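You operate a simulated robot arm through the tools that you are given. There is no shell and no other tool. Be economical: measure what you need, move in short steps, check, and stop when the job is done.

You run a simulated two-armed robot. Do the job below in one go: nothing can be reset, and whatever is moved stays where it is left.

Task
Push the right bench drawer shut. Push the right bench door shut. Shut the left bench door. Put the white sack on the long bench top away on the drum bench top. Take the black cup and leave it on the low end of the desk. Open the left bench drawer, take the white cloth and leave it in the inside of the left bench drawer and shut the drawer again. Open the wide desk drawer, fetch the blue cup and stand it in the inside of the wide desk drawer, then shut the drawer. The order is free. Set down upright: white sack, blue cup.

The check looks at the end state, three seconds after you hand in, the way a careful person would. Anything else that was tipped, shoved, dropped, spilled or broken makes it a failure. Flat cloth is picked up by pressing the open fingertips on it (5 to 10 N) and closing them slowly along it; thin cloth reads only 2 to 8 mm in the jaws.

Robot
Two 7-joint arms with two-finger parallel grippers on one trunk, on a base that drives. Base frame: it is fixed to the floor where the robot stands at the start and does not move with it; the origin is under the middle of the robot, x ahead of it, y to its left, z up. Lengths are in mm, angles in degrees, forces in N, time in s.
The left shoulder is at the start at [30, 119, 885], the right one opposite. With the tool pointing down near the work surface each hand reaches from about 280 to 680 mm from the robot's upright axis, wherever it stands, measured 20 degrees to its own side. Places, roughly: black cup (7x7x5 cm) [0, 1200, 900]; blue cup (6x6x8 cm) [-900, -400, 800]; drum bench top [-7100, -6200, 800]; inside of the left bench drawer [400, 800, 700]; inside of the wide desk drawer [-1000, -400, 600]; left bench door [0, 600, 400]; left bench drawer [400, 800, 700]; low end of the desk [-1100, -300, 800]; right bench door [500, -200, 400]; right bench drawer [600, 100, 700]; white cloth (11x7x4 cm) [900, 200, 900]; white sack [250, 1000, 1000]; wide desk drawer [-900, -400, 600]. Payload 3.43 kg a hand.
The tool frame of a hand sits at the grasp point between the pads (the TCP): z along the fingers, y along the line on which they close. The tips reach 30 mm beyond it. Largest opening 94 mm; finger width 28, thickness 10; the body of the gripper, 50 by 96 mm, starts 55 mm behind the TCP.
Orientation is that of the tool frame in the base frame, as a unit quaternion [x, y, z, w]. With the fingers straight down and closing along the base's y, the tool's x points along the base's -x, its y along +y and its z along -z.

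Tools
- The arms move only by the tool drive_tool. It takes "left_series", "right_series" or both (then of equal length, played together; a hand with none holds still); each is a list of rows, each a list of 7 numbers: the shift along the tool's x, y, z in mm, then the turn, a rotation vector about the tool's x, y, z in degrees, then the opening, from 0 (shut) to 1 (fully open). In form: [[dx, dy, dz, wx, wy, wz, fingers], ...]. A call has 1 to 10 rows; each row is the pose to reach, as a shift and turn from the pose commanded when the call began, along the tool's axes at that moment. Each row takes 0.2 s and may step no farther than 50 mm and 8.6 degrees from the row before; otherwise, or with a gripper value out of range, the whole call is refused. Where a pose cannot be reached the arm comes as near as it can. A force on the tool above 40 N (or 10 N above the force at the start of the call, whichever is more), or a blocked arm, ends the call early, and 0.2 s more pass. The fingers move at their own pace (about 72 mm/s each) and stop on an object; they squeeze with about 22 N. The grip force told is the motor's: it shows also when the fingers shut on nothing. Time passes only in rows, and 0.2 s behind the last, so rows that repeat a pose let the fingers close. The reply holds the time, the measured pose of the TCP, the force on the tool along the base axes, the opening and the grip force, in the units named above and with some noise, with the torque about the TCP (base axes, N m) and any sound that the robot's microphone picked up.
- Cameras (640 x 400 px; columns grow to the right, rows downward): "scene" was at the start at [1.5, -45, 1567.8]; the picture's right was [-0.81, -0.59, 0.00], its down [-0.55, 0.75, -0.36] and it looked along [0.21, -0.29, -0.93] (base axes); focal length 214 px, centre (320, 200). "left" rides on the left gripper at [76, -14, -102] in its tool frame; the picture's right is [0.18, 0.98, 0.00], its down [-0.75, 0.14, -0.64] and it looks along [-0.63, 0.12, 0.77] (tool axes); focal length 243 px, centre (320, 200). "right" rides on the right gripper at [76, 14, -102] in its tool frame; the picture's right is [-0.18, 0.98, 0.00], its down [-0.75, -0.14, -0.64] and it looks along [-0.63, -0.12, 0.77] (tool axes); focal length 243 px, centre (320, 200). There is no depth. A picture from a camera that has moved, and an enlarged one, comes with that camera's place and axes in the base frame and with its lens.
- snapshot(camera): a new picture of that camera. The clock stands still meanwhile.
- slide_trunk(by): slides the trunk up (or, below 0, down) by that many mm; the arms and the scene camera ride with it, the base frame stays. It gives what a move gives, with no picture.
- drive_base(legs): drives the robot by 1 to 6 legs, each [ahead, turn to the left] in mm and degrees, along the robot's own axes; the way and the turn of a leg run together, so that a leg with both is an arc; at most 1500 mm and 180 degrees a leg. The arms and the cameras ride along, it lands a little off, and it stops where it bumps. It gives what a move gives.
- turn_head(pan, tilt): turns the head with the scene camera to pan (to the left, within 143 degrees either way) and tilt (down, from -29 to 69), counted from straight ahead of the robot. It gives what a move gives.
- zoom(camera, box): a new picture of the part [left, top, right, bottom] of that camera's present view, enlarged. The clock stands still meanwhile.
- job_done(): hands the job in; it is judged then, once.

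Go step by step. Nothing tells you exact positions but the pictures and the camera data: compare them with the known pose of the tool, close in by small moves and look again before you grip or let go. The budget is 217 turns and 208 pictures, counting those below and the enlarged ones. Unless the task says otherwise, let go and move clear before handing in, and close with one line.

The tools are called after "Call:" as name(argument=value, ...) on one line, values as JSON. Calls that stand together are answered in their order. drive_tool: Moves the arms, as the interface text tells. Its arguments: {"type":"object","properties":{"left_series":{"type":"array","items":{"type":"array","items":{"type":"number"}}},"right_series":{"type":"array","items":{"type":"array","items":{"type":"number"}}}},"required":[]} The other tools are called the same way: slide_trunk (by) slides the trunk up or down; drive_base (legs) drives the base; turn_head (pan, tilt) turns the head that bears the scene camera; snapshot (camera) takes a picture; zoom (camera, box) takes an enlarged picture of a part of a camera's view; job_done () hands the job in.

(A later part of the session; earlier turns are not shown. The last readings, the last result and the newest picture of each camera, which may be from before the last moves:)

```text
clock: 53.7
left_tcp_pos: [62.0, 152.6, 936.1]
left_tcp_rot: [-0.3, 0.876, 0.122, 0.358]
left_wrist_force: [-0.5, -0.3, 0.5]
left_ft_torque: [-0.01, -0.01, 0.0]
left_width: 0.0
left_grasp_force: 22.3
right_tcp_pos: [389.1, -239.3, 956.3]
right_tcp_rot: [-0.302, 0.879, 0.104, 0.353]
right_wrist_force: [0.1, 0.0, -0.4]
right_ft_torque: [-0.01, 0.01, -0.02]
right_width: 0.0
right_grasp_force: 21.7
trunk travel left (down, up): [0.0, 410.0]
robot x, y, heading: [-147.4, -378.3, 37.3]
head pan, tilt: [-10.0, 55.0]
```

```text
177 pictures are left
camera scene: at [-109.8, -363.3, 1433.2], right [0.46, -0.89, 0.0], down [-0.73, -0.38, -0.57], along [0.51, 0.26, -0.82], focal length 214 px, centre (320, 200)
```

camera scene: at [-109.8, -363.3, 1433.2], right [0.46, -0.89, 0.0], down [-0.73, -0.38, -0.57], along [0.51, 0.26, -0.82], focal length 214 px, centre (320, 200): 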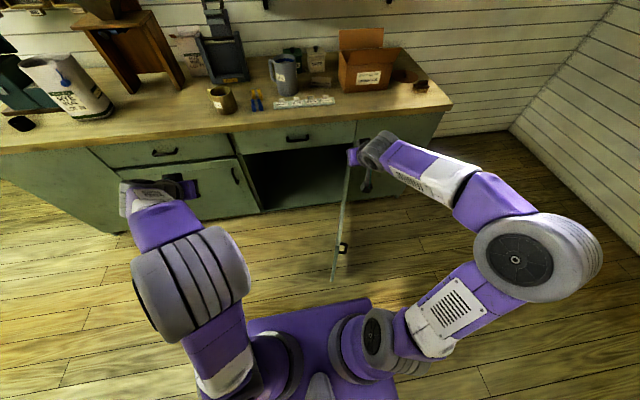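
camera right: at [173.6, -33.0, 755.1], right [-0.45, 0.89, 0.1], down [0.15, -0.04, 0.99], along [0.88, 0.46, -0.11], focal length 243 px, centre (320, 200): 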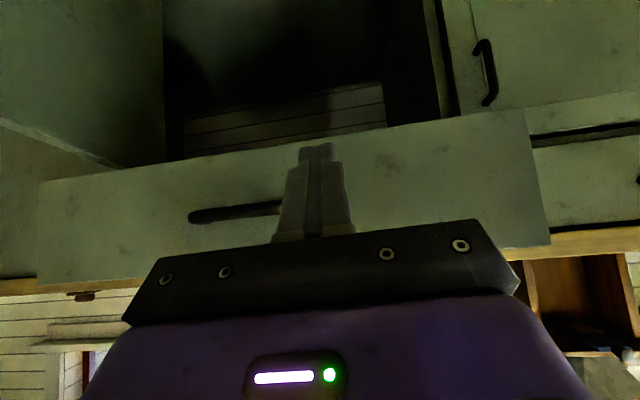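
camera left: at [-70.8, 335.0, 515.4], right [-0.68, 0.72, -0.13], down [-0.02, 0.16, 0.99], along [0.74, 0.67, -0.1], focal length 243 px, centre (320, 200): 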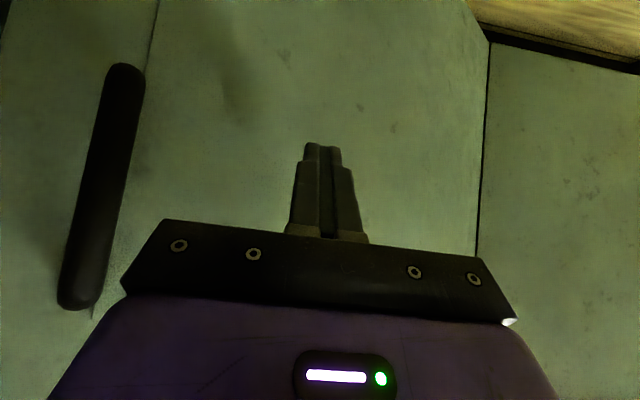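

The right door is seen edge-on; my right hand is just over its outer side. Move it right and down outside the door.

Call:
drive_tool(right_series=[[0, -45, 0, 0, 0, 0, 0], [0, -90, 0, 0, 0, 0, 0], [0, -125, 0, 0, 0, 0, 0], [34, -125, 34, 0, 0, 0, 0], [68, -125, 68, 0, 0, 0, 0], [102, -125, 102, 0, 0, 0, 0], [136, -125, 136, 0, 0, 0, 0], [170, -125, 170, 0, 0, 0, 0], [204, -125, 204, 0, 0, 0, 0], [238, -125, 238, 0, 0, 0, 0]])

Call:
drive_tool(right_series=[[30, 0, 30, 0, 0, 0, 0], [60, 0, 60, 0, 0, 0, 0], [90, 0, 90, 0, 0, 0, 0]])

Call:
snapshot(camera="scene")

Call:
snapshot(camera="right")

```text
clock: 55.9
left_tcp_pos: [62.7, 154.0, 937.5]
left_tcp_rot: [-0.3, 0.876, 0.122, 0.358]
left_wrist_force: [0.3, 0.3, 0.5]
left_ft_torque: [0.03, -0.02, 0.02]
left_width: 0.2
left_grasp_force: 22.1
right_tcp_pos: [463.1, -356.6, 623.4]
right_tcp_rot: [-0.301, 0.879, 0.104, 0.354]
right_wrist_force: [0.1, -0.1, -0.5]
right_ft_torque: [0.04, -0.04, 0.03]
right_width: 0.0
right_grasp_force: 22.3
trunk travel left (down, up): [0.0, 410.0]
robot x, y, heading: [-150.9, -376.9, 37.3]
head pan, tilt: [-10.0, 55.0]
```

```text
clock: 56.7
left_tcp_pos: [63.2, 152.5, 937.1]
left_tcp_rot: [-0.3, 0.876, 0.122, 0.358]
left_wrist_force: [0.1, 0.4, 0.6]
left_ft_torque: [0.05, -0.01, -0.01]
left_width: 0.0
left_grasp_force: 22.0
right_tcp_pos: [462.4, -359.3, 496.4]
right_tcp_rot: [-0.302, 0.879, 0.104, 0.354]
right_wrist_force: [-0.4, 0.6, 0.0]
right_ft_torque: [0.02, 0.02, 0.0]
right_width: 0.0
right_grasp_force: 21.9
trunk travel left (down, up): [0.0, 410.0]
robot x, y, heading: [-149.6, -381.2, 37.2]
head pan, tilt: [-10.0, 55.0]
```

```text
176 pictures are left
camera scene: at [-109.7, -363.3, 1433.2], right [0.46, -0.89, 0.0], down [-0.73, -0.38, -0.57], along [0.51, 0.26, -0.82], focal length 214 px, centre (320, 200)
```

scene: 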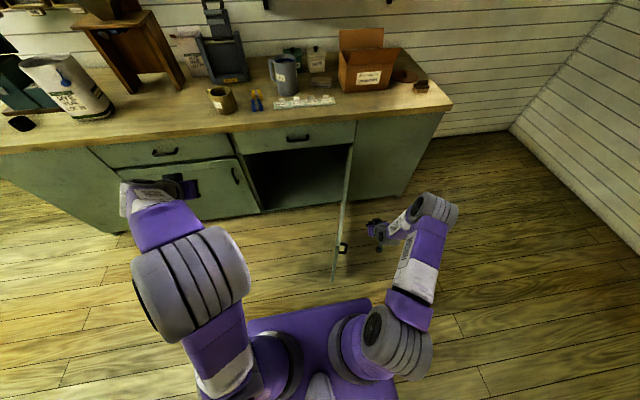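

```text
175 pictures are left
camera right: at [353.2, -423.0, 518.6], right [-0.49, 0.87, 0.1], down [0.15, -0.02, 0.99], along [0.86, 0.5, -0.12], focal length 243 px, centre (320, 200)
```

right: 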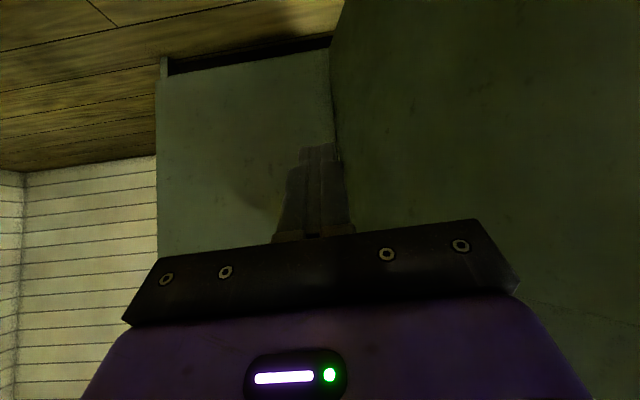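

Push the right door along its arc, left and forward.

Call:
drive_tool(right_series=[[0, 48, 0, 0, 0, 0, 0], [0, 96, 0, 0, 0, 0, 0], [-7, 142, 7, 0, 0, 0, 0], [-21, 183, 21, 0, 0, 0, 0], [-39, 220, 39, 0, 0, 0, 0], [-60, 254, 60, 0, 0, 0, 0], [-84, 287, 84, 0, 0, 0, 0], [-110, 315, 110, 0, 0, 0, 0], [-138, 340, 138, 0, 0, 0, 0]])

Call:
snapshot(camera="scene")

```text
clock: 58.7
left_tcp_pos: [62.3, 153.2, 936.3]
left_tcp_rot: [-0.299, 0.876, 0.121, 0.358]
left_wrist_force: [0.2, -0.8, 1.0]
left_ft_torque: [0.01, 0.04, 0.0]
left_width: 0.0
left_grasp_force: 22.1
right_tcp_pos: [410.2, 30.8, 480.8]
right_tcp_rot: [-0.3, 0.88, 0.107, 0.353]
right_wrist_force: [1.1, 1.3, 2.0]
right_ft_torque: [-0.08, 0.18, 0.04]
right_width: 0.0
right_grasp_force: 22.1
trunk travel left (down, up): [0.0, 410.0]
robot x, y, heading: [-149.7, -380.0, 37.4]
head pan, tilt: [-10.0, 55.0]
```

```text
174 pictures are left
camera scene: at [-109.8, -363.0, 1433.3], right [0.46, -0.89, 0.0], down [-0.73, -0.38, -0.57], along [0.51, 0.26, -0.82], focal length 214 px, centre (320, 200)
```

scene: 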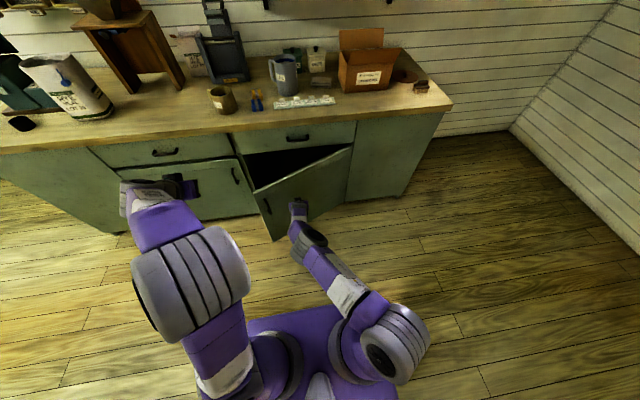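

Drive forward with the hand held to finish closing the right door.

Call:
drive_base(legs=[[170, -2]])

Call:
drive_tool(right_series=[[-11, 0, 11, 0, 0, 0, 0], [-22, 0, 22, 0, 0, 0, 0], [-33, 0, 33, 0, 0, 0, 0], [-40, 0, 40, 0, 0, 0, 0]])

Call:
snapshot(camera="scene")

```text
clock: 60.2
left_tcp_pos: [219.3, 247.7, 935.8]
left_tcp_rot: [-0.284, 0.881, 0.115, 0.361]
left_wrist_force: [0.2, 0.9, 0.3]
left_ft_torque: [0.01, -0.03, 0.02]
left_width: 0.0
left_grasp_force: 22.1
right_tcp_pos: [565.1, 112.5, 480.4]
right_tcp_rot: [-0.286, 0.885, 0.096, 0.356]
right_wrist_force: [-0.2, -0.4, 0.0]
right_ft_torque: [0.0, -0.02, 0.04]
right_width: 0.1
right_grasp_force: 22.2
trunk travel left (down, up): [0.0, 410.0]
robot x, y, heading: [-9.1, -276.8, 35.4]
head pan, tilt: [-10.0, 55.0]
```

```text
clock: 61.2
left_tcp_pos: [218.6, 248.2, 936.8]
left_tcp_rot: [-0.285, 0.881, 0.115, 0.36]
left_wrist_force: [1.4, -0.9, -0.2]
left_ft_torque: [0.01, 0.05, -0.01]
left_width: 0.0
left_grasp_force: 22.1
right_tcp_pos: [582.9, 124.6, 480.4]
right_tcp_rot: [-0.286, 0.884, 0.097, 0.356]
right_wrist_force: [-0.2, 0.2, -1.1]
right_ft_torque: [0.02, -0.01, 0.05]
right_width: 0.1
right_grasp_force: 22.0
right hand out of reach, approached as far as the arm can: row 2, 3, 4
trunk travel left (down, up): [0.0, 410.0]
robot x, y, heading: [-9.2, -278.6, 35.3]
head pan, tilt: [-10.0, 55.0]
```

```text
173 pictures are left
camera scene: at [29.4, -262.6, 1433.2], right [0.43, -0.9, 0.0], down [-0.74, -0.35, -0.57], along [0.52, 0.25, -0.82], focal length 214 px, centre (320, 200)
```

scene: 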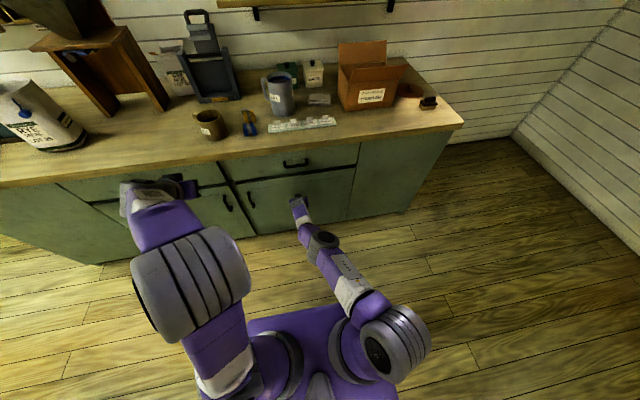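

Call:
drive_base(legs=[[25, 0]])

Call:
zoom(camera="scene", box=[200, 130, 400, 255])

```text
clock: 62.0
left_tcp_pos: [231.6, 257.2, 935.9]
left_tcp_rot: [-0.284, 0.881, 0.114, 0.36]
left_wrist_force: [-0.6, -0.4, 0.0]
left_ft_torque: [0.03, -0.01, 0.03]
left_width: 0.0
left_grasp_force: 21.6
right_tcp_pos: [593.0, 133.3, 478.0]
right_tcp_rot: [-0.287, 0.887, 0.093, 0.349]
right_wrist_force: [-3.1, -2.2, 1.6]
right_ft_torque: [-0.02, 0.02, 0.01]
right_width: 0.0
right_grasp_force: 21.5
trunk travel left (down, up): [0.0, 410.0]
robot x, y, heading: [2.3, -267.2, 35.3]
head pan, tilt: [-10.0, 55.0]
stopped in leg 1: the force on the tool passed its limit at 149 N (the readings are from after the stop); the commanded pose is now the measured one
```

```text
3.20 times, centred on (300, 192) of scene
camera zoom: at [42.1, -253.6, 1433.2], right [0.43, -0.9, 0.0], down [-0.74, -0.35, -0.57], along [0.52, 0.25, -0.82], focal length 686 px, centre (384, 224)
```

zoom: 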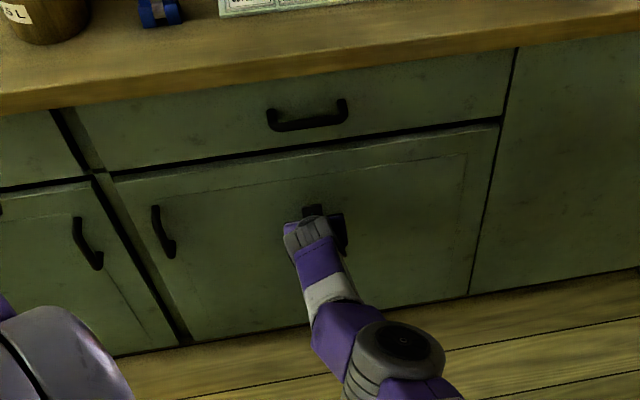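

Right door shut. Retract the right hand, raise the trunk, then examine the cloth and the bench.

Call:
drive_tool(right_series=[[30, 0, -30, 0, 0, 0, 0], [60, 0, -60, 0, 0, 0, 0], [90, 0, -90, 0, 0, 0, 0], [110, 0, -125, 0, 0, 0, 0], [80, 0, -155, 0, 0, 0, 0], [50, 0, -190, 0, 0, 0, 0], [15, 0, -225, 0, 0, 0, 0], [-20, 0, -260, 0, 0, 0, 0], [-55, 0, -295, 0, 0, 0, 0], [-90, 0, -330, 0, 0, 0, 0]])

Call:
drive_tool(right_series=[[-35, 0, -35, 0, 8, 0, 1], [-70, -20, -70, 0, 16, 0, 1], [-90, -40, -90, 0, 24, 0, 1], [-90, -60, -90, 0, 32, 0, 1], [-90, -80, -90, 0, 40, 0, 1], [-90, -100, -90, 0, 45, 0, 1]], left_series=[[0, 20, 0, 0, 8, 0, 1], [0, 40, 0, 0, 16, 0, 1], [0, 60, 0, 0, 24, 0, 1], [0, 80, 0, 0, 32, 0, 1], [0, 100, 0, 0, 40, 0, 1], [0, 120, 0, 0, 45, 0, 1]])

Call:
slide_trunk(by=250)

Call:
turn_head(pan=0, tilt=50)

Call:
snapshot(camera="scene")

Call:
zoom(camera="scene", box=[220, 40, 480, 202])

```text
clock: 64.2
left_tcp_pos: [232.0, 257.3, 935.4]
left_tcp_rot: [-0.284, 0.881, 0.115, 0.36]
left_wrist_force: [-0.5, -0.6, 0.4]
left_ft_torque: [-0.01, 0.0, -0.02]
left_width: 0.0
left_grasp_force: 22.3
right_tcp_pos: [459.2, 50.7, 784.0]
right_tcp_rot: [-0.287, 0.887, 0.094, 0.349]
right_wrist_force: [0.2, -0.1, 0.3]
right_ft_torque: [-0.01, 0.04, 0.02]
right_width: 0.0
right_grasp_force: 21.9
trunk travel left (down, up): [0.0, 410.0]
robot x, y, heading: [0.2, -266.7, 35.3]
head pan, tilt: [-10.0, 55.0]
```

```text
refused: row 2 steps farther than a row can; nothing moved
```

```text
clock: 66.8
left_tcp_pos: [232.1, 257.3, 1185.5]
left_tcp_rot: [-0.286, 0.881, 0.115, 0.359]
left_wrist_force: [0.1, 0.3, 0.3]
left_ft_torque: [0.0, 0.0, 0.01]
left_width: 0.0
left_grasp_force: 22.7
right_tcp_pos: [458.3, 51.5, 1033.7]
right_tcp_rot: [-0.286, 0.887, 0.093, 0.349]
right_wrist_force: [0.0, 0.6, -0.2]
right_ft_torque: [-0.02, -0.02, 0.02]
right_width: 0.1
right_grasp_force: 22.2
trunk travel left (down, up): [-250.0, 160.0]
robot x, y, heading: [3.1, -271.4, 35.3]
head pan, tilt: [-10.0, 55.0]
```

```text
clock: 67.5
left_tcp_pos: [233.2, 257.1, 1185.8]
left_tcp_rot: [-0.285, 0.881, 0.115, 0.36]
left_wrist_force: [-0.9, 0.0, -0.4]
left_ft_torque: [-0.02, 0.01, 0.0]
left_width: 0.1
left_grasp_force: 21.9
right_tcp_pos: [458.5, 51.0, 1033.3]
right_tcp_rot: [-0.287, 0.887, 0.094, 0.349]
right_wrist_force: [-0.1, -0.3, 0.1]
right_ft_torque: [0.0, 0.01, 0.0]
right_width: 0.1
right_grasp_force: 21.5
trunk travel left (down, up): [-250.0, 160.0]
robot x, y, heading: [3.1, -266.5, 35.3]
head pan, tilt: [0.0, 50.0]
```

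```text
171 pictures are left
camera scene: at [40.2, -239.8, 1689.7], right [0.58, -0.82, 0.0], down [-0.63, -0.44, -0.64], along [0.52, 0.37, -0.77], focal length 214 px, centre (320, 200)
```

scene: 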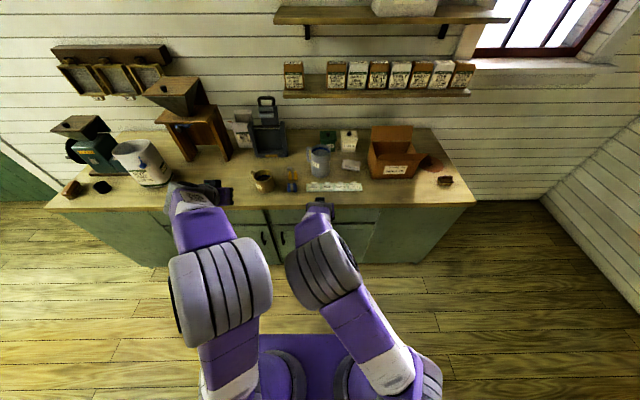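

```text
2.46 times, centred on (350, 121) of scene
camera zoom: at [40.2, -239.8, 1689.7], right [0.58, -0.82, 0.0], down [-0.63, -0.44, -0.64], along [0.52, 0.37, -0.77], focal length 528 px, centre (246, 394)
```

zoom: 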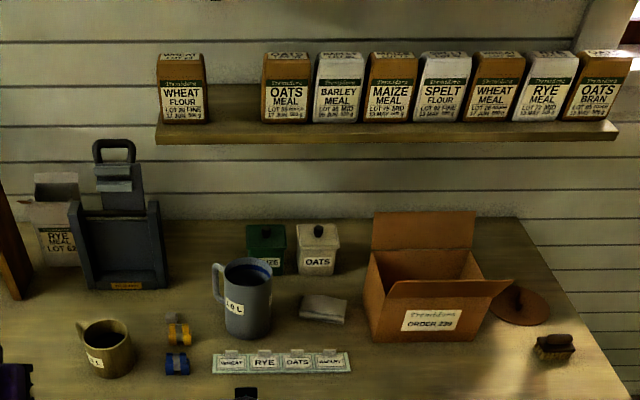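

Cloth is at about [903,148], bench top z≈860. Raise both hands and set the right tool vertical.

Call:
drive_tool(right_series=[[-33, 0, -33, 0, 8, 0, 1], [-66, 0, -66, 0, 16, 0, 1], [-99, 0, -99, 0, 24, 0, 1], [-110, 0, -110, 0, 32, 0, 1], [-110, 0, -110, 0, 40, 0, 1], [-110, 0, -110, 0, 45, 0, 1]], left_series=[[25, 20, -25, 0, 8, 0, 1], [50, 40, -50, 0, 16, 0, 1], [75, 60, -75, 0, 24, 0, 1], [85, 80, -85, 0, 32, 0, 1], [85, 100, -85, 0, 40, 0, 1], [85, 120, -85, 0, 45, 0, 1]])

Call:
drive_tool(right_series=[[0, 0, 0, 0, 0, 8.5, 1], [0, 0, 0, 0, 0, 17, 1], [0, 0, 0, 0, 0, 25.5, 1], [0, 0, 0, 0, 0, 34, 1], [0, 0, 0, 0, 0, 42.5, 1], [0, 0, 0, 0, 0, 51, 1], [0, 0, 0, 0, 0, 59.5, 1], [0, 0, 0, 0, 0, 68, 1], [0, 0, 0, 0, 0, 76.5, 1], [0, 0, 0, 0, 0, 85, 1]])

Call:
drive_base(legs=[[250, 0]])

Call:
snapshot(camera="scene")

Call:
snapshot(camera="right")

```text
clock: 68.9
left_tcp_pos: [64.7, 284.8, 1188.2]
left_tcp_rot: [-0.307, 0.952, -0.002, -0.006]
left_wrist_force: [-1.2, 0.2, -0.2]
left_ft_torque: [-0.01, 0.0, 0.04]
left_width: 93.9
left_grasp_force: 0.0
right_tcp_pos: [459.4, 56.0, 1186.3]
right_tcp_rot: [-0.3, 0.953, -0.023, -0.018]
right_wrist_force: [0.5, 0.7, 0.6]
right_ft_torque: [-0.03, 0.0, -0.04]
right_width: 94.1
right_grasp_force: 0.1
right hand out of reach, approached as far as the arm can: row 6
trunk travel left (down, up): [-250.0, 160.0]
robot x, y, heading: [-2.1, -270.6, 35.6]
head pan, tilt: [0.0, 50.0]
```

```text
clock: 71.1
left_tcp_pos: [64.4, 283.7, 1187.1]
left_tcp_rot: [-0.306, 0.952, -0.002, -0.005]
left_wrist_force: [-0.4, -0.1, -0.3]
left_ft_torque: [0.02, -0.02, -0.02]
left_width: 94.0
left_grasp_force: 0.1
right_tcp_pos: [458.7, 56.0, 1186.8]
right_tcp_rot: [0.424, 0.905, -0.028, 0.003]
right_wrist_force: [0.6, 0.1, 0.1]
right_ft_torque: [0.01, -0.03, -0.02]
right_width: 94.0
right_grasp_force: 0.1
trunk travel left (down, up): [-250.0, 160.0]
robot x, y, heading: [-1.6, -268.2, 35.4]
head pan, tilt: [0.0, 50.0]
```

```text
clock: 73.0
left_tcp_pos: [270.7, 429.0, 1186.4]
left_tcp_rot: [-0.306, 0.952, -0.003, -0.006]
left_wrist_force: [0.3, 0.2, -0.1]
left_ft_torque: [-0.01, 0.01, 0.01]
left_width: 94.2
left_grasp_force: 0.1
right_tcp_pos: [663.4, 199.9, 1186.5]
right_tcp_rot: [0.423, 0.906, -0.028, 0.004]
right_wrist_force: [0.2, -0.4, -0.3]
right_ft_torque: [-0.02, -0.02, 0.0]
right_width: 94.2
right_grasp_force: 0.1
trunk travel left (down, up): [-250.0, 160.0]
robot x, y, heading: [210.3, -121.8, 35.0]
head pan, tilt: [0.0, 50.0]
```

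```text
169 pictures are left
camera scene: at [245.1, -94.8, 1689.7], right [0.58, -0.82, 0.0], down [-0.63, -0.44, -0.64], along [0.52, 0.37, -0.77], focal length 214 px, centre (320, 200)
```

scene: 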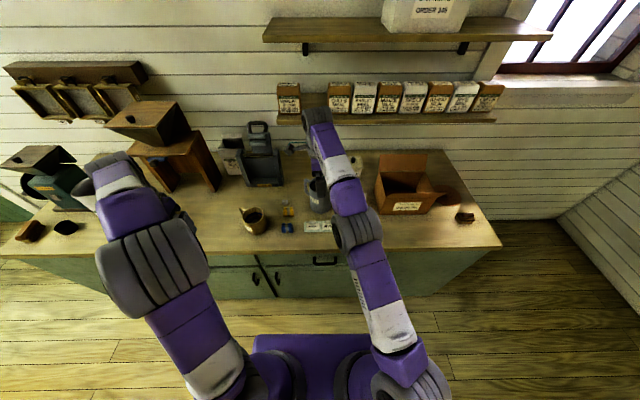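

```text
168 pictures are left
camera right: at [627.4, 273.3, 1287.3], right [0.87, 0.49, -0.04], down [0.39, -0.63, 0.67], along [0.3, -0.6, -0.74], focal length 243 px, centre (320, 200)
```

right: 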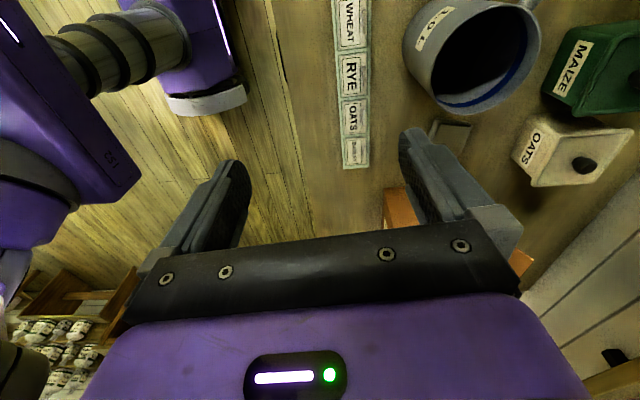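

No bump; the cloth is visible right beside the mug. Drive 110 further and look again.

Call:
drive_base(legs=[[110, 0]])

Call:
drive_tool(right_series=[[-40, 0, 0, 0, 0, 0, 1], [-80, 0, 0, 0, 0, 0, 1], [-120, 0, 0, 0, 0, 0, 1], [-150, 0, 0, 0, 0, 0, 1]])

Call:
snapshot(camera="right")

Call:
snapshot(camera="scene")

```text
clock: 74.2
left_tcp_pos: [358.1, 491.8, 1186.9]
left_tcp_rot: [-0.307, 0.952, -0.002, -0.005]
left_wrist_force: [0.4, 1.0, -0.3]
left_ft_torque: [0.0, 0.01, -0.03]
left_width: 94.0
left_grasp_force: 0.0
right_tcp_pos: [751.5, 262.2, 1187.5]
right_tcp_rot: [0.423, 0.906, -0.029, 0.003]
right_wrist_force: [0.1, 0.8, -0.2]
right_ft_torque: [-0.01, 0.01, -0.01]
right_width: 94.0
right_grasp_force: 0.0
trunk travel left (down, up): [-250.0, 160.0]
robot x, y, heading: [294.4, -61.8, 35.2]
head pan, tilt: [0.0, 50.0]
```

```text
clock: 75.2
left_tcp_pos: [358.9, 489.6, 1187.4]
left_tcp_rot: [-0.306, 0.952, -0.002, -0.005]
left_wrist_force: [0.2, 0.1, 0.7]
left_ft_torque: [-0.01, 0.0, 0.01]
left_width: 93.8
left_grasp_force: 0.1
right_tcp_pos: [848.0, 144.9, 1190.9]
right_tcp_rot: [0.423, 0.906, -0.028, 0.004]
right_wrist_force: [0.0, -0.1, -0.2]
right_ft_torque: [0.0, 0.03, 0.0]
right_width: 94.2
right_grasp_force: 0.1
trunk travel left (down, up): [-250.0, 160.0]
robot x, y, heading: [293.8, -56.5, 35.2]
head pan, tilt: [0.0, 50.0]
```

```text
167 pictures are left
camera right: at [811.8, 217.9, 1291.5], right [0.87, 0.49, -0.04], down [0.39, -0.63, 0.67], along [0.3, -0.6, -0.74], focal length 243 px, centre (320, 200)
```

right: 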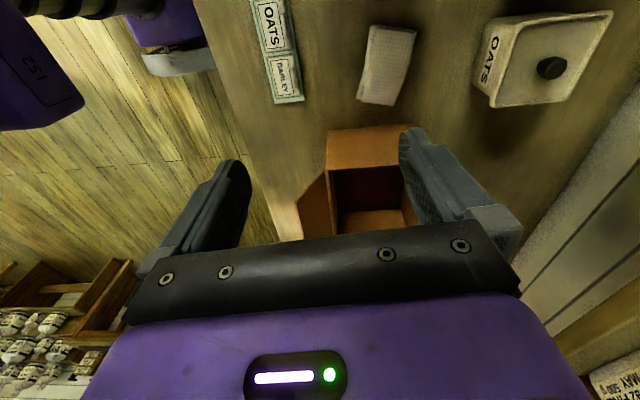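

```text
166 pictures are left
camera scene: at [332.8, -33.8, 1689.7], right [0.58, -0.82, 0.0], down [-0.63, -0.44, -0.64], along [0.52, 0.37, -0.77], focal length 214 px, centre (320, 200)
```

scene: 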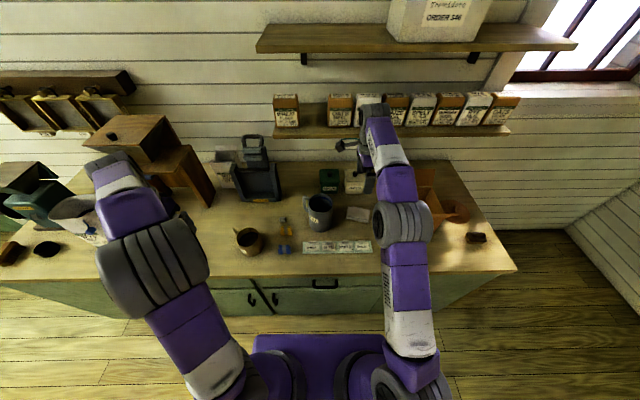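

The cloth is at about [927,170], long axis ~-64°. Move over it, align the fingers across its short side and descend partway.

Call:
drive_tool(right_series=[[-15, 38, 0, 0, 0, 7, 1], [-32, 77, 0, 0, 0, 14, 1], [-32, 77, 40, 0, 0, 14, 1], [-32, 77, 80, 0, 0, 14, 1], [-32, 77, 120, 0, 0, 14, 1], [-32, 77, 160, 0, 0, 14, 1]])

Call:
snapshot(camera="right")

Call:
zoom(camera="scene", box=[240, 100, 480, 250])

```text
clock: 76.5
left_tcp_pos: [358.5, 490.1, 1186.9]
left_tcp_rot: [-0.306, 0.952, -0.003, -0.005]
left_wrist_force: [0.2, -0.1, 0.3]
left_ft_torque: [0.01, 0.0, -0.01]
left_width: 94.3
left_grasp_force: 0.0
right_tcp_pos: [918.5, 161.5, 1026.6]
right_tcp_rot: [0.53, 0.847, -0.027, 0.007]
right_wrist_force: [-0.7, 0.0, 0.5]
right_ft_torque: [0.02, 0.01, 0.0]
right_width: 94.1
right_grasp_force: 0.1
right hand out of reach, approached as far as the arm can: row 1, 2, 3, 4, 5, 6
trunk travel left (down, up): [-250.0, 160.0]
robot x, y, heading: [296.1, -62.3, 35.3]
head pan, tilt: [0.0, 50.0]
```

```text
165 pictures are left
camera right: at [898.7, 241.2, 1125.6], right [0.96, 0.26, -0.03], down [0.21, -0.71, 0.68], along [0.15, -0.66, -0.74], focal length 243 px, centre (320, 200)
```

right: 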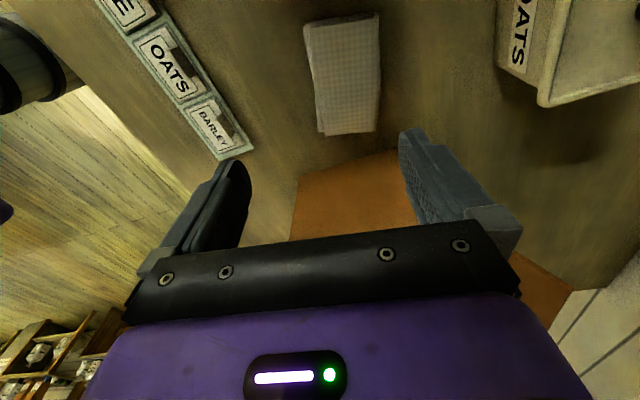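

```text
2.67 times, centred on (360, 175) of scene
camera zoom: at [333.0, -33.3, 1689.7], right [0.58, -0.82, 0.0], down [-0.63, -0.44, -0.64], along [0.52, 0.37, -0.77], focal length 572 px, centre (213, 267)
```

zoom: 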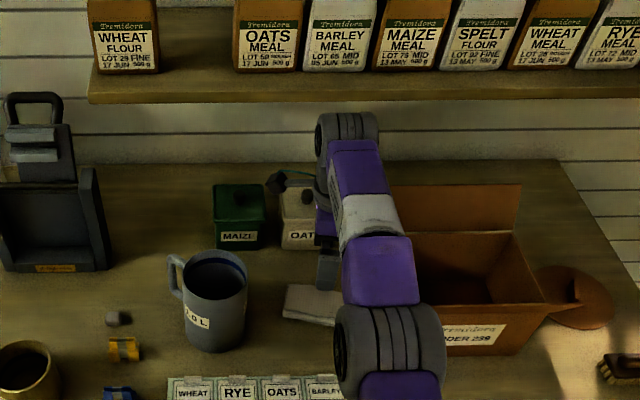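

Cloth centre is about [931,177]; at the limit of reach. Drive 45 mm closer.

Call:
drive_base(legs=[[45, 0]])

```text
clock: 77.5
left_tcp_pos: [394.2, 516.1, 1187.0]
left_tcp_rot: [-0.306, 0.952, -0.003, -0.005]
left_wrist_force: [0.1, 0.1, -0.5]
left_ft_torque: [-0.01, 0.08, 0.06]
left_width: 93.9
left_grasp_force: 0.0
right_tcp_pos: [953.4, 188.0, 1024.9]
right_tcp_rot: [0.53, 0.847, -0.029, 0.006]
right_wrist_force: [0.5, 0.0, -0.1]
right_ft_torque: [-0.04, 0.0, -0.01]
right_width: 94.0
right_grasp_force: 0.1
trunk travel left (down, up): [-250.0, 160.0]
robot x, y, heading: [332.7, -34.1, 35.8]
head pan, tilt: [0.0, 50.0]
```

Call:
drive_tool(right_series=[[0, -25, 0, -2.4, 2.4, 0, 1], [0, -25, 40, -2.4, 2.4, 0, 1], [0, -25, 60, -2.4, 2.4, 0, 1]])

Call:
snapshot(camera="right")

```text
clock: 78.2
left_tcp_pos: [392.2, 514.8, 1187.5]
left_tcp_rot: [-0.307, 0.952, -0.003, -0.005]
left_wrist_force: [0.1, -0.5, 0.4]
left_ft_torque: [0.03, -0.03, -0.01]
left_width: 94.1
left_grasp_force: 0.1
right_tcp_pos: [927.5, 173.2, 966.7]
right_tcp_rot: [0.531, 0.848, 0.002, 0.0]
right_wrist_force: [0.6, 0.1, 0.2]
right_ft_torque: [0.0, -0.01, 0.0]
right_width: 94.2
right_grasp_force: 0.1
trunk travel left (down, up): [-250.0, 160.0]
robot x, y, heading: [328.1, -34.2, 35.4]
head pan, tilt: [0.0, 50.0]
```

```text
163 pictures are left
camera right: at [907.2, 247.8, 1070.5], right [0.96, 0.26, 0.0], down [0.2, -0.74, 0.64], along [0.17, -0.62, -0.77], focal length 243 px, centre (320, 200)
```

right: 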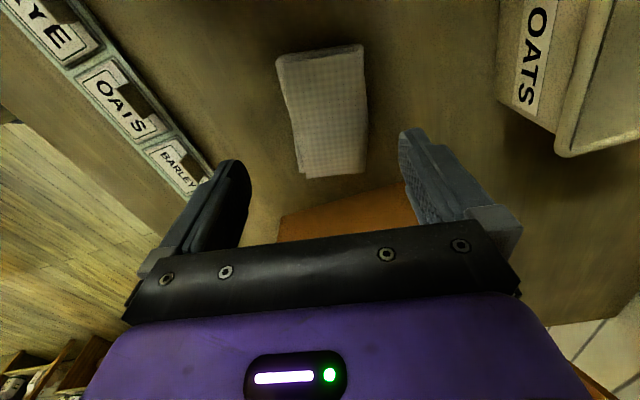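

Well aligned. Descend with open fingers on either side of the cloth.

Call:
drive_tool(right_series=[[7, 3, 20, 0, 0, 0, 1], [7, 3, 40, 0, 0, 0, 1], [7, 3, 50, 0, 0, 0, 1], [7, 3, 60, 0, 0, 0, 1]])

Call:
snapshot(camera="right")

```text
clock: 79.2
left_tcp_pos: [393.7, 516.1, 1187.0]
left_tcp_rot: [-0.307, 0.952, -0.002, -0.004]
left_wrist_force: [-0.5, -0.7, 0.0]
left_ft_torque: [0.0, 0.03, 0.01]
left_width: 94.0
left_grasp_force: 0.0
right_tcp_pos: [928.0, 180.9, 905.1]
right_tcp_rot: [0.53, 0.848, 0.001, 0.0]
right_wrist_force: [-1.0, 0.0, -0.9]
right_ft_torque: [0.02, -0.01, 0.0]
right_width: 93.8
right_grasp_force: 0.2
trunk travel left (down, up): [-250.0, 160.0]
robot x, y, heading: [330.9, -36.1, 35.1]
head pan, tilt: [0.0, 50.0]
```

```text
162 pictures are left
camera right: at [907.3, 255.3, 1010.2], right [0.96, 0.26, 0.0], down [0.2, -0.74, 0.64], along [0.17, -0.62, -0.77], focal length 243 px, centre (320, 200)
```

right: 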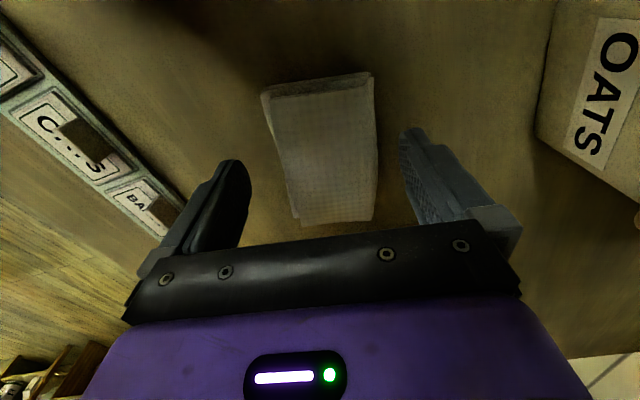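

Call:
drive_tool(right_series=[[0, 0, 7, 0, 0, 0, 1], [0, 0, 14, 0, 0, 0, 1], [0, 0, 20, 0, 0, 0, 1]])

Call:
snapshot(camera="right")

```text
clock: 80.0
left_tcp_pos: [392.7, 515.8, 1186.8]
left_tcp_rot: [-0.305, 0.952, -0.003, -0.005]
left_wrist_force: [-0.4, 0.4, 0.4]
left_ft_torque: [-0.01, 0.04, -0.01]
left_width: 94.2
left_grasp_force: 0.1
right_tcp_pos: [928.3, 179.9, 887.4]
right_tcp_rot: [0.53, 0.848, 0.002, 0.0]
right_wrist_force: [0.2, 0.2, 0.7]
right_ft_torque: [-0.03, -0.01, 0.0]
right_width: 94.1
right_grasp_force: 0.0
trunk travel left (down, up): [-250.0, 160.0]
robot x, y, heading: [331.9, -36.2, 35.1]
head pan, tilt: [0.0, 50.0]
```

```text
161 pictures are left
camera right: at [907.4, 255.4, 989.9], right [0.96, 0.26, 0.0], down [0.2, -0.74, 0.64], along [0.17, -0.62, -0.77], focal length 243 px, centre (320, 200)
```

right: 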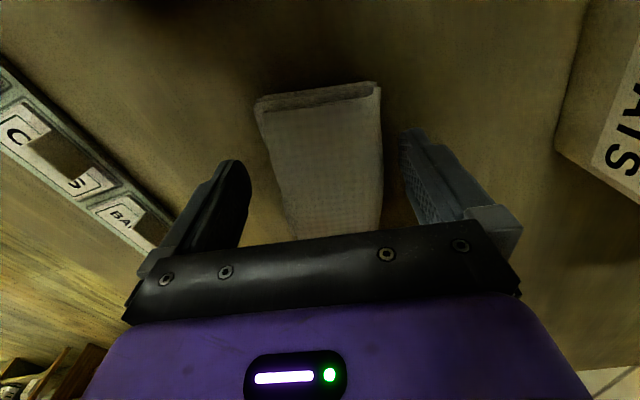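

Call:
drive_tool(right_series=[[0, 0, 4, 0, 0, 0, 1], [0, 0, 8, 0, 0, 0, 1], [0, 0, 12, 0, 0, 0, 1], [0, 0, 15, 0, 0, 0, 1]])

Call:
snapshot(camera="right")

```text
clock: 81.0
left_tcp_pos: [393.3, 515.4, 1188.0]
left_tcp_rot: [-0.306, 0.952, -0.002, -0.005]
left_wrist_force: [1.0, 0.3, 0.7]
left_ft_torque: [-0.02, -0.01, 0.01]
left_width: 93.8
left_grasp_force: 0.0
right_tcp_pos: [928.3, 181.4, 871.7]
right_tcp_rot: [0.531, 0.847, 0.001, -0.001]
right_wrist_force: [-0.5, 0.2, -1.0]
right_ft_torque: [0.0, 0.01, 0.02]
right_width: 94.0
right_grasp_force: 0.0
trunk travel left (down, up): [-250.0, 160.0]
robot x, y, heading: [333.1, -36.1, 35.3]
head pan, tilt: [0.0, 50.0]
```

```text
160 pictures are left
camera right: at [907.6, 255.4, 975.4], right [0.96, 0.26, 0.0], down [0.2, -0.74, 0.64], along [0.17, -0.62, -0.77], focal length 243 px, centre (320, 200)
```

right: 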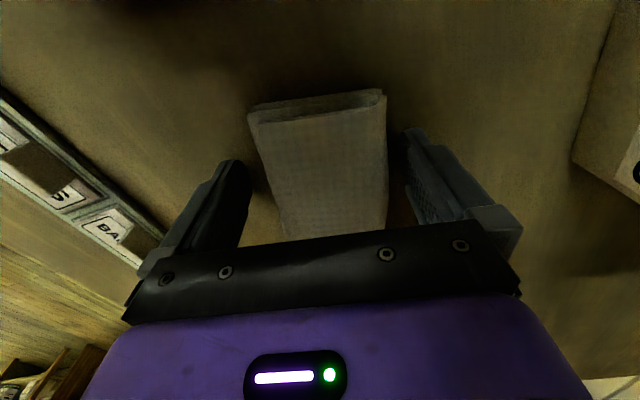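

Call:
drive_tool(right_series=[[0, 0, 4, 0, 0, 0, 1], [0, 0, 8, 0, 0, 0, 1], [0, 0, 12, 0, 0, 0, 1], [0, 0, 15, 0, 0, 0, 1]])

Call:
snapshot(camera="right")

```text
clock: 81.8
left_tcp_pos: [390.4, 515.1, 1187.7]
left_tcp_rot: [-0.307, 0.952, -0.003, -0.005]
left_wrist_force: [0.6, 0.3, 0.4]
left_ft_torque: [-0.01, 0.03, -0.01]
left_width: 93.8
left_grasp_force: 0.0
right_tcp_pos: [927.5, 180.9, 870.3]
right_tcp_rot: [0.531, 0.848, 0.003, 0.001]
right_wrist_force: [-10.4, -6.8, 19.1]
right_ft_torque: [-0.89, 1.13, -0.08]
right_width: 94.2
right_grasp_force: 0.1
trunk travel left (down, up): [-250.0, 160.0]
robot x, y, heading: [330.3, -35.1, 35.1]
head pan, tilt: [0.0, 50.0]
stopped in row 3 (right hand): the force on the tool passed its limit at 45 N (the readings are from after the stop); the commanded pose is now the measured one
```

```text
159 pictures are left
camera right: at [907.1, 255.3, 974.0], right [0.96, 0.26, 0.0], down [0.2, -0.74, 0.64], along [0.17, -0.62, -0.77], focal length 243 px, centre (320, 200)
```

right: 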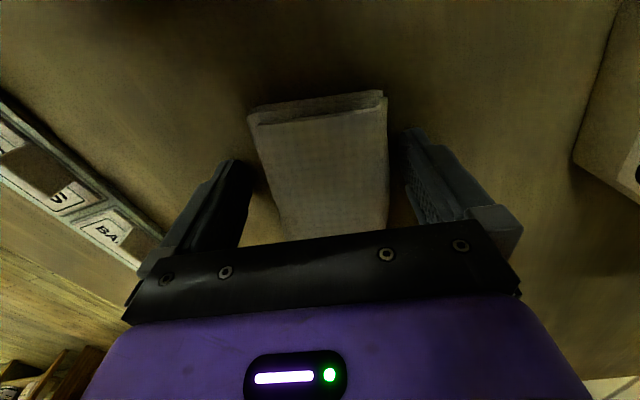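

The tips touch the bench at z≈840. Raise 2 mm and close slowly.

Call:
drive_tool(right_series=[[0, 0, -2, 0, 0, 0, 0.9], [0, 0, -2, 0, 0, 0, 0.8], [0, 0, -2, 0, 0, 0, 0.7], [0, 0, -2, 0, 0, 0, 0.6], [0, 0, -2, 0, 0, 0, 0.5], [0, 0, -2, 0, 0, 0, 0.35], [0, 0, -2, 0, 0, 0, 0.2], [0, 0, -2, 0, 0, 0, 0.1], [0, 0, -2, 0, 0, 0, 0], [0, 0, -2, 0, 0, 0, 0]])

Call:
drive_tool(right_series=[[0, 0, -20, 0, 0, 0, 0], [0, 0, -60, 0, 0, 0, 0], [0, 0, -100, 0, 0, 0, 0]])

Call:
snapshot(camera="right")

```text
clock: 84.0
left_tcp_pos: [393.1, 514.6, 1187.6]
left_tcp_rot: [-0.306, 0.952, -0.003, -0.004]
left_wrist_force: [0.8, -0.4, 1.4]
left_ft_torque: [-0.01, 0.02, 0.01]
left_width: 94.1
left_grasp_force: 0.0
right_tcp_pos: [930.3, 182.1, 870.4]
right_tcp_rot: [0.53, 0.848, 0.006, 0.001]
right_wrist_force: [-1.0, 0.0, 7.5]
right_ft_torque: [0.01, 0.1, -0.21]
right_width: 72.5
right_grasp_force: 21.9
trunk travel left (down, up): [-250.0, 160.0]
robot x, y, heading: [327.9, -35.3, 34.9]
head pan, tilt: [0.0, 50.0]
```

```text
clock: 84.8
left_tcp_pos: [393.1, 515.0, 1186.9]
left_tcp_rot: [-0.307, 0.952, -0.001, -0.005]
left_wrist_force: [-0.6, 0.1, -0.7]
left_ft_torque: [0.02, -0.02, -0.02]
left_width: 93.9
left_grasp_force: 0.1
right_tcp_pos: [927.5, 180.2, 970.5]
right_tcp_rot: [0.531, 0.848, 0.004, 0.001]
right_wrist_force: [0.1, 0.7, -1.1]
right_ft_torque: [0.03, 0.01, 0.0]
right_width: 72.4
right_grasp_force: 22.0
trunk travel left (down, up): [-250.0, 160.0]
robot x, y, heading: [326.9, -37.9, 35.6]
head pan, tilt: [0.0, 50.0]
```

```text
158 pictures are left
camera right: at [907.0, 254.0, 1074.2], right [0.96, 0.26, 0.01], down [0.2, -0.74, 0.64], along [0.17, -0.62, -0.77], focal length 243 px, centre (320, 200)
```

right: 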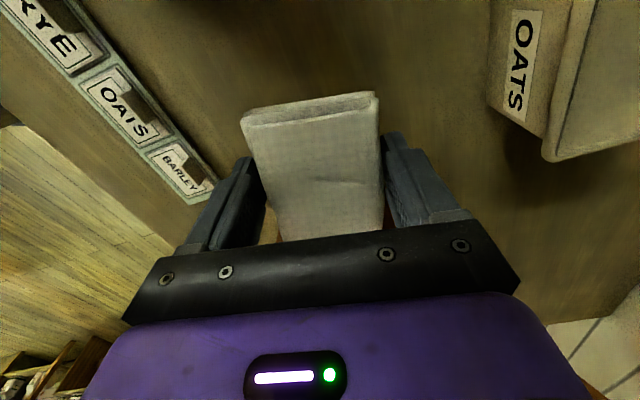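

The cloth is held. Lift, back off and move left to the left drawer.

Call:
drive_tool(right_series=[[0, 0, -45, 0, 0, 0, 0], [0, 0, -90, 0, 0, 0, 0], [0, 0, -130, 0, 0, 0, 0], [0, -40, -150, 0, 0, 0, 0], [0, -80, -150, 0, 0, 0, 0]])

Call:
drive_base(legs=[[-450, 0], [0, 90], [430, 0], [0, -90]])

Call:
turn_head(pan=5, tilt=50)

Call:
snapshot(camera="scene")

```text
clock: 86.0
left_tcp_pos: [392.8, 515.2, 1188.0]
left_tcp_rot: [-0.306, 0.952, -0.002, -0.005]
left_wrist_force: [0.0, 1.0, -0.2]
left_ft_torque: [0.0, 0.03, 0.02]
left_width: 94.0
left_grasp_force: 0.0
right_tcp_pos: [855.2, 146.0, 1118.6]
right_tcp_rot: [0.53, 0.848, 0.005, 0.001]
right_wrist_force: [0.0, -0.5, -0.1]
right_ft_torque: [0.04, 0.05, -0.03]
right_width: 72.3
right_grasp_force: 22.4
trunk travel left (down, up): [-250.0, 160.0]
robot x, y, heading: [332.7, -37.8, 35.3]
head pan, tilt: [0.0, 50.0]
```

```text
clock: 98.7
left_tcp_pos: [-242.7, 609.0, 1187.6]
left_tcp_rot: [-0.315, 0.949, -0.002, -0.005]
left_wrist_force: [0.4, -0.4, -0.4]
left_ft_torque: [-0.02, -0.02, -0.02]
left_width: 94.0
left_grasp_force: 0.0
right_tcp_pos: [226.1, 248.9, 1117.3]
right_tcp_rot: [0.523, 0.852, 0.004, 0.0]
right_wrist_force: [1.2, -0.2, 0.0]
right_ft_torque: [0.03, -0.02, 0.0]
right_width: 71.8
right_grasp_force: 22.0
trunk travel left (down, up): [-250.0, 160.0]
robot x, y, heading: [-300.3, 58.7, 36.3]
head pan, tilt: [0.0, 50.0]
```

```text
clock: 99.3
left_tcp_pos: [-243.7, 610.4, 1186.0]
left_tcp_rot: [-0.316, 0.949, -0.003, -0.005]
left_wrist_force: [-0.9, -0.1, 0.1]
left_ft_torque: [0.0, 0.04, 0.01]
left_width: 94.0
left_grasp_force: 0.1
right_tcp_pos: [226.4, 249.0, 1118.2]
right_tcp_rot: [0.523, 0.852, 0.005, 0.002]
right_wrist_force: [-0.1, -0.5, -0.6]
right_ft_torque: [0.04, -0.03, 0.02]
right_width: 71.7
right_grasp_force: 22.1
trunk travel left (down, up): [-250.0, 160.0]
robot x, y, heading: [-296.9, 54.2, 36.1]
head pan, tilt: [5.0, 50.0]
```

```text
157 pictures are left
camera scene: at [-263.8, 90.7, 1689.7], right [0.66, -0.75, 0.0], down [-0.58, -0.5, -0.64], along [0.48, 0.42, -0.77], focal length 214 px, centre (320, 200)
```

scene: 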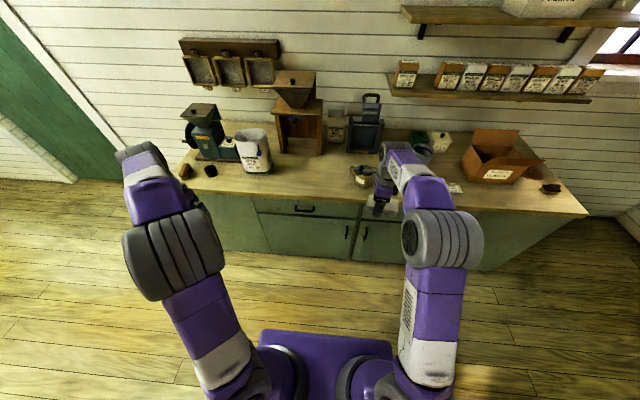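

Call:
zoom(camera="scene", box=[230, 180, 390, 280])

```text
4.00 times, centred on (310, 230) of scene
camera zoom: at [-263.8, 90.7, 1689.7], right [0.66, -0.75, 0.0], down [-0.58, -0.5, -0.64], along [0.48, 0.42, -0.77], focal length 858 px, centre (360, 80)
```

zoom: 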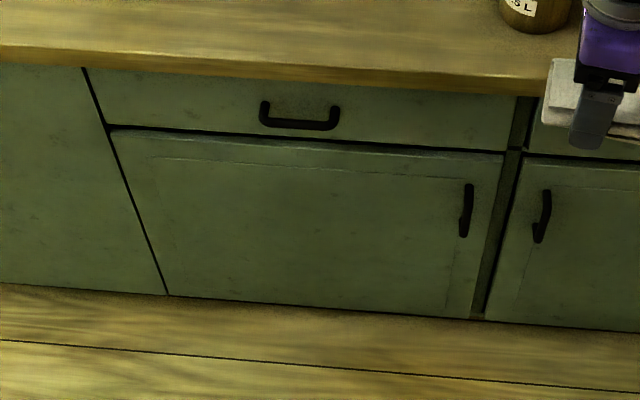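

The left drawer handle is at about [219,622,748]. Lower trunk and turn the left tool to point forward.

Call:
slide_trunk(by=-150)

Call:
drive_tool(left_series=[[-11, -17, 14, 0, -8.5, 0, 1], [-22, -34, 27, 0, -17, 0, 1], [-33, -50, 41, 0, -25.5, 0, 1], [-44, -67, 54, 0, -34, 0, 1], [-55, -84, 68, 0, -42.5, 0, 1], [-66, -101, 82, 0, -51, 0, 1], [-77, -118, 95, 0, -59.5, 0, 1], [-88, -134, 109, 0, -68, 0, 1], [-99, -151, 122, 0, -76.5, 0, 1], [-110, -168, 136, 0, -85, 0, 1]])

Call:
drive_tool(left_series=[[0, 0, 0, 0, 0, 8.5, 1], [0, 0, 0, 0, 0, 17, 1], [0, 0, 0, 0, 0, 25.5, 1], [0, 0, 0, 0, 0, 34, 1], [0, 0, 0, 0, 0, 42.5, 1], [0, 0, 0, 0, 0, 51, 1], [0, 0, 0, 0, 0, 59.5, 1], [0, 0, 0, 0, 0, 68, 1], [0, 0, 0, 0, 0, 76.5, 1], [0, 0, 0, 0, 0, 85, 1]])

Call:
snapshot(camera="scene")

Call:
snapshot(camera="left")

```text
clock: 101.1
left_tcp_pos: [-243.3, 609.5, 1037.0]
left_tcp_rot: [-0.315, 0.949, -0.003, -0.005]
left_wrist_force: [0.3, 0.1, 0.3]
left_ft_torque: [-0.01, 0.0, -0.01]
left_width: 94.0
left_grasp_force: 0.0
right_tcp_pos: [226.1, 250.0, 967.0]
right_tcp_rot: [0.523, 0.852, 0.005, 0.0]
right_wrist_force: [-0.2, -0.1, -1.4]
right_ft_torque: [0.01, -0.01, 0.02]
right_width: 72.0
right_grasp_force: 22.2
trunk travel left (down, up): [-100.0, 310.0]
robot x, y, heading: [-298.3, 59.4, 36.2]
head pan, tilt: [5.0, 50.0]
```

```text
clock: 103.3
left_tcp_pos: [-58.3, 543.4, 912.9]
left_tcp_rot: [-0.233, 0.703, 0.21, 0.638]
left_wrist_force: [-0.7, 0.5, -0.3]
left_ft_torque: [-0.03, 0.03, 0.05]
left_width: 94.2
left_grasp_force: 0.0
left hand out of reach, approached as far as the arm can: row 6, 7, 10
right_tcp_pos: [225.5, 249.4, 967.2]
right_tcp_rot: [0.523, 0.852, 0.006, 0.001]
right_wrist_force: [0.0, -0.3, 0.1]
right_ft_torque: [0.01, -0.01, 0.03]
right_width: 72.1
right_grasp_force: 21.5
trunk travel left (down, up): [-100.0, 310.0]
robot x, y, heading: [-294.5, 63.0, 36.3]
head pan, tilt: [5.0, 50.0]
```

```text
clock: 105.5
left_tcp_pos: [-52.6, 538.1, 994.6]
left_tcp_rot: [0.306, 0.688, 0.574, 0.322]
left_wrist_force: [-0.3, 0.7, -0.5]
left_ft_torque: [-0.02, 0.0, 0.01]
left_width: 93.9
left_grasp_force: 0.2
left hand out of reach, approached as far as the arm can: row 1, 2, 3, 4, 5, 6, 7, 8, 9, 10
right_tcp_pos: [227.0, 250.0, 967.8]
right_tcp_rot: [0.523, 0.852, 0.004, 0.001]
right_wrist_force: [0.0, -0.5, -0.1]
right_ft_torque: [-0.02, 0.0, -0.01]
right_width: 71.8
right_grasp_force: 22.4
trunk travel left (down, up): [-100.0, 310.0]
robot x, y, heading: [-296.8, 55.5, 36.2]
head pan, tilt: [5.0, 50.0]
```

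```text
155 pictures are left
camera scene: at [-263.4, 90.5, 1539.7], right [0.66, -0.75, 0.0], down [-0.58, -0.5, -0.64], along [0.48, 0.42, -0.77], focal length 214 px, centre (320, 200)
```

scene: 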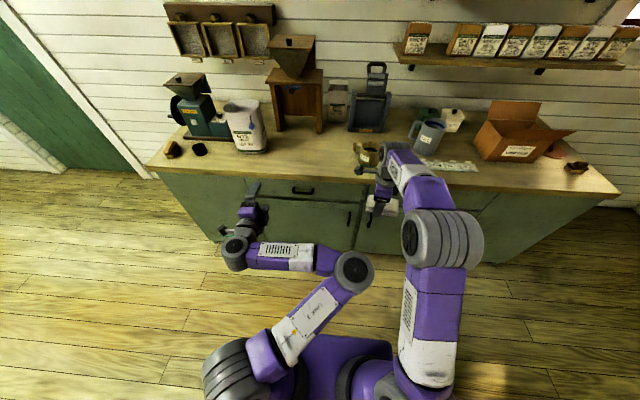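

```text
154 pictures are left
camera left: at [-180.7, 536.0, 989.0], right [-0.06, 0.3, 0.95], down [-0.04, -0.95, 0.29], along [1.0, -0.02, 0.07], focal length 243 px, centre (320, 200)
```

left: 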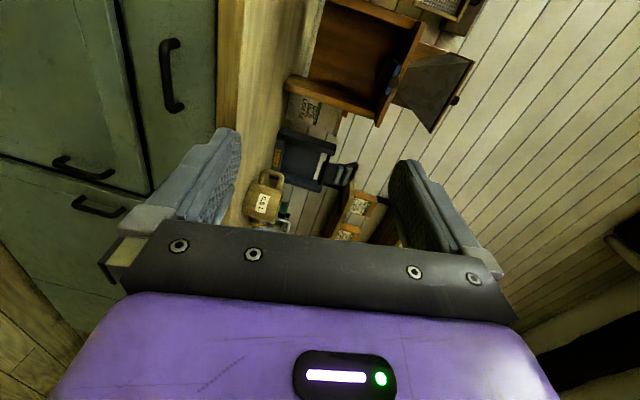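

The left tool now points forward with fingers closing vertically. Move toward the handle's pre-grasp.

Call:
drive_tool(left_series=[[-15, -20, 30, 0, 0, 0, 1], [-30, -40, 60, 0, 0, 0, 1], [-45, -65, 90, 0, 0, 0, 1], [-60, -90, 120, 0, 0, 0, 1], [-75, -125, 140, 0, 0, 0, 1], [-86, -150, 155, 0, 0, 0, 1], [-86, -170, 155, 0, 0, 0, 1]])

Call:
snapshot(camera="left")

Call:
snapshot(camera="scene")

```text
clock: 107.1
left_tcp_pos: [139.9, 550.0, 951.7]
left_tcp_rot: [0.318, 0.708, 0.552, 0.303]
left_wrist_force: [0.2, 0.0, 0.3]
left_ft_torque: [0.03, -0.02, 0.02]
left_width: 94.3
left_grasp_force: 0.0
left hand out of reach, approached as far as the arm can: row 1, 2, 3, 4, 5, 6, 7
right_tcp_pos: [225.6, 249.6, 967.7]
right_tcp_rot: [0.523, 0.853, 0.005, 0.001]
right_wrist_force: [-0.8, -0.1, 0.1]
right_ft_torque: [-0.03, -0.01, 0.03]
right_width: 71.7
right_grasp_force: 22.3
trunk travel left (down, up): [-100.0, 310.0]
robot x, y, heading: [-291.8, 58.1, 36.4]
head pan, tilt: [5.0, 50.0]
```

```text
153 pictures are left
camera left: at [12.3, 546.3, 953.3], right [0.0, 0.33, 0.94], down [-0.02, -0.94, 0.33], along [1.0, -0.02, 0.01], focal length 243 px, centre (320, 200)
```

left: 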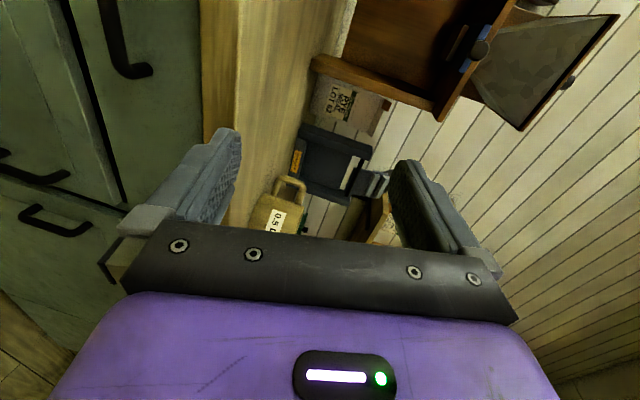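

```text
152 pictures are left
camera scene: at [-264.0, 90.7, 1539.8], right [0.66, -0.75, 0.0], down [-0.58, -0.5, -0.64], along [0.48, 0.42, -0.77], focal length 214 px, centre (320, 200)
```

scene: 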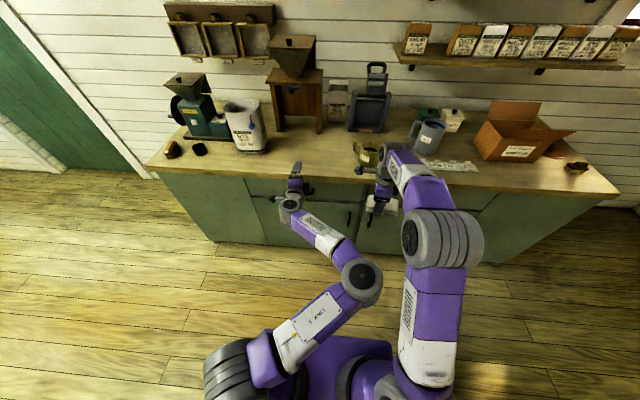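

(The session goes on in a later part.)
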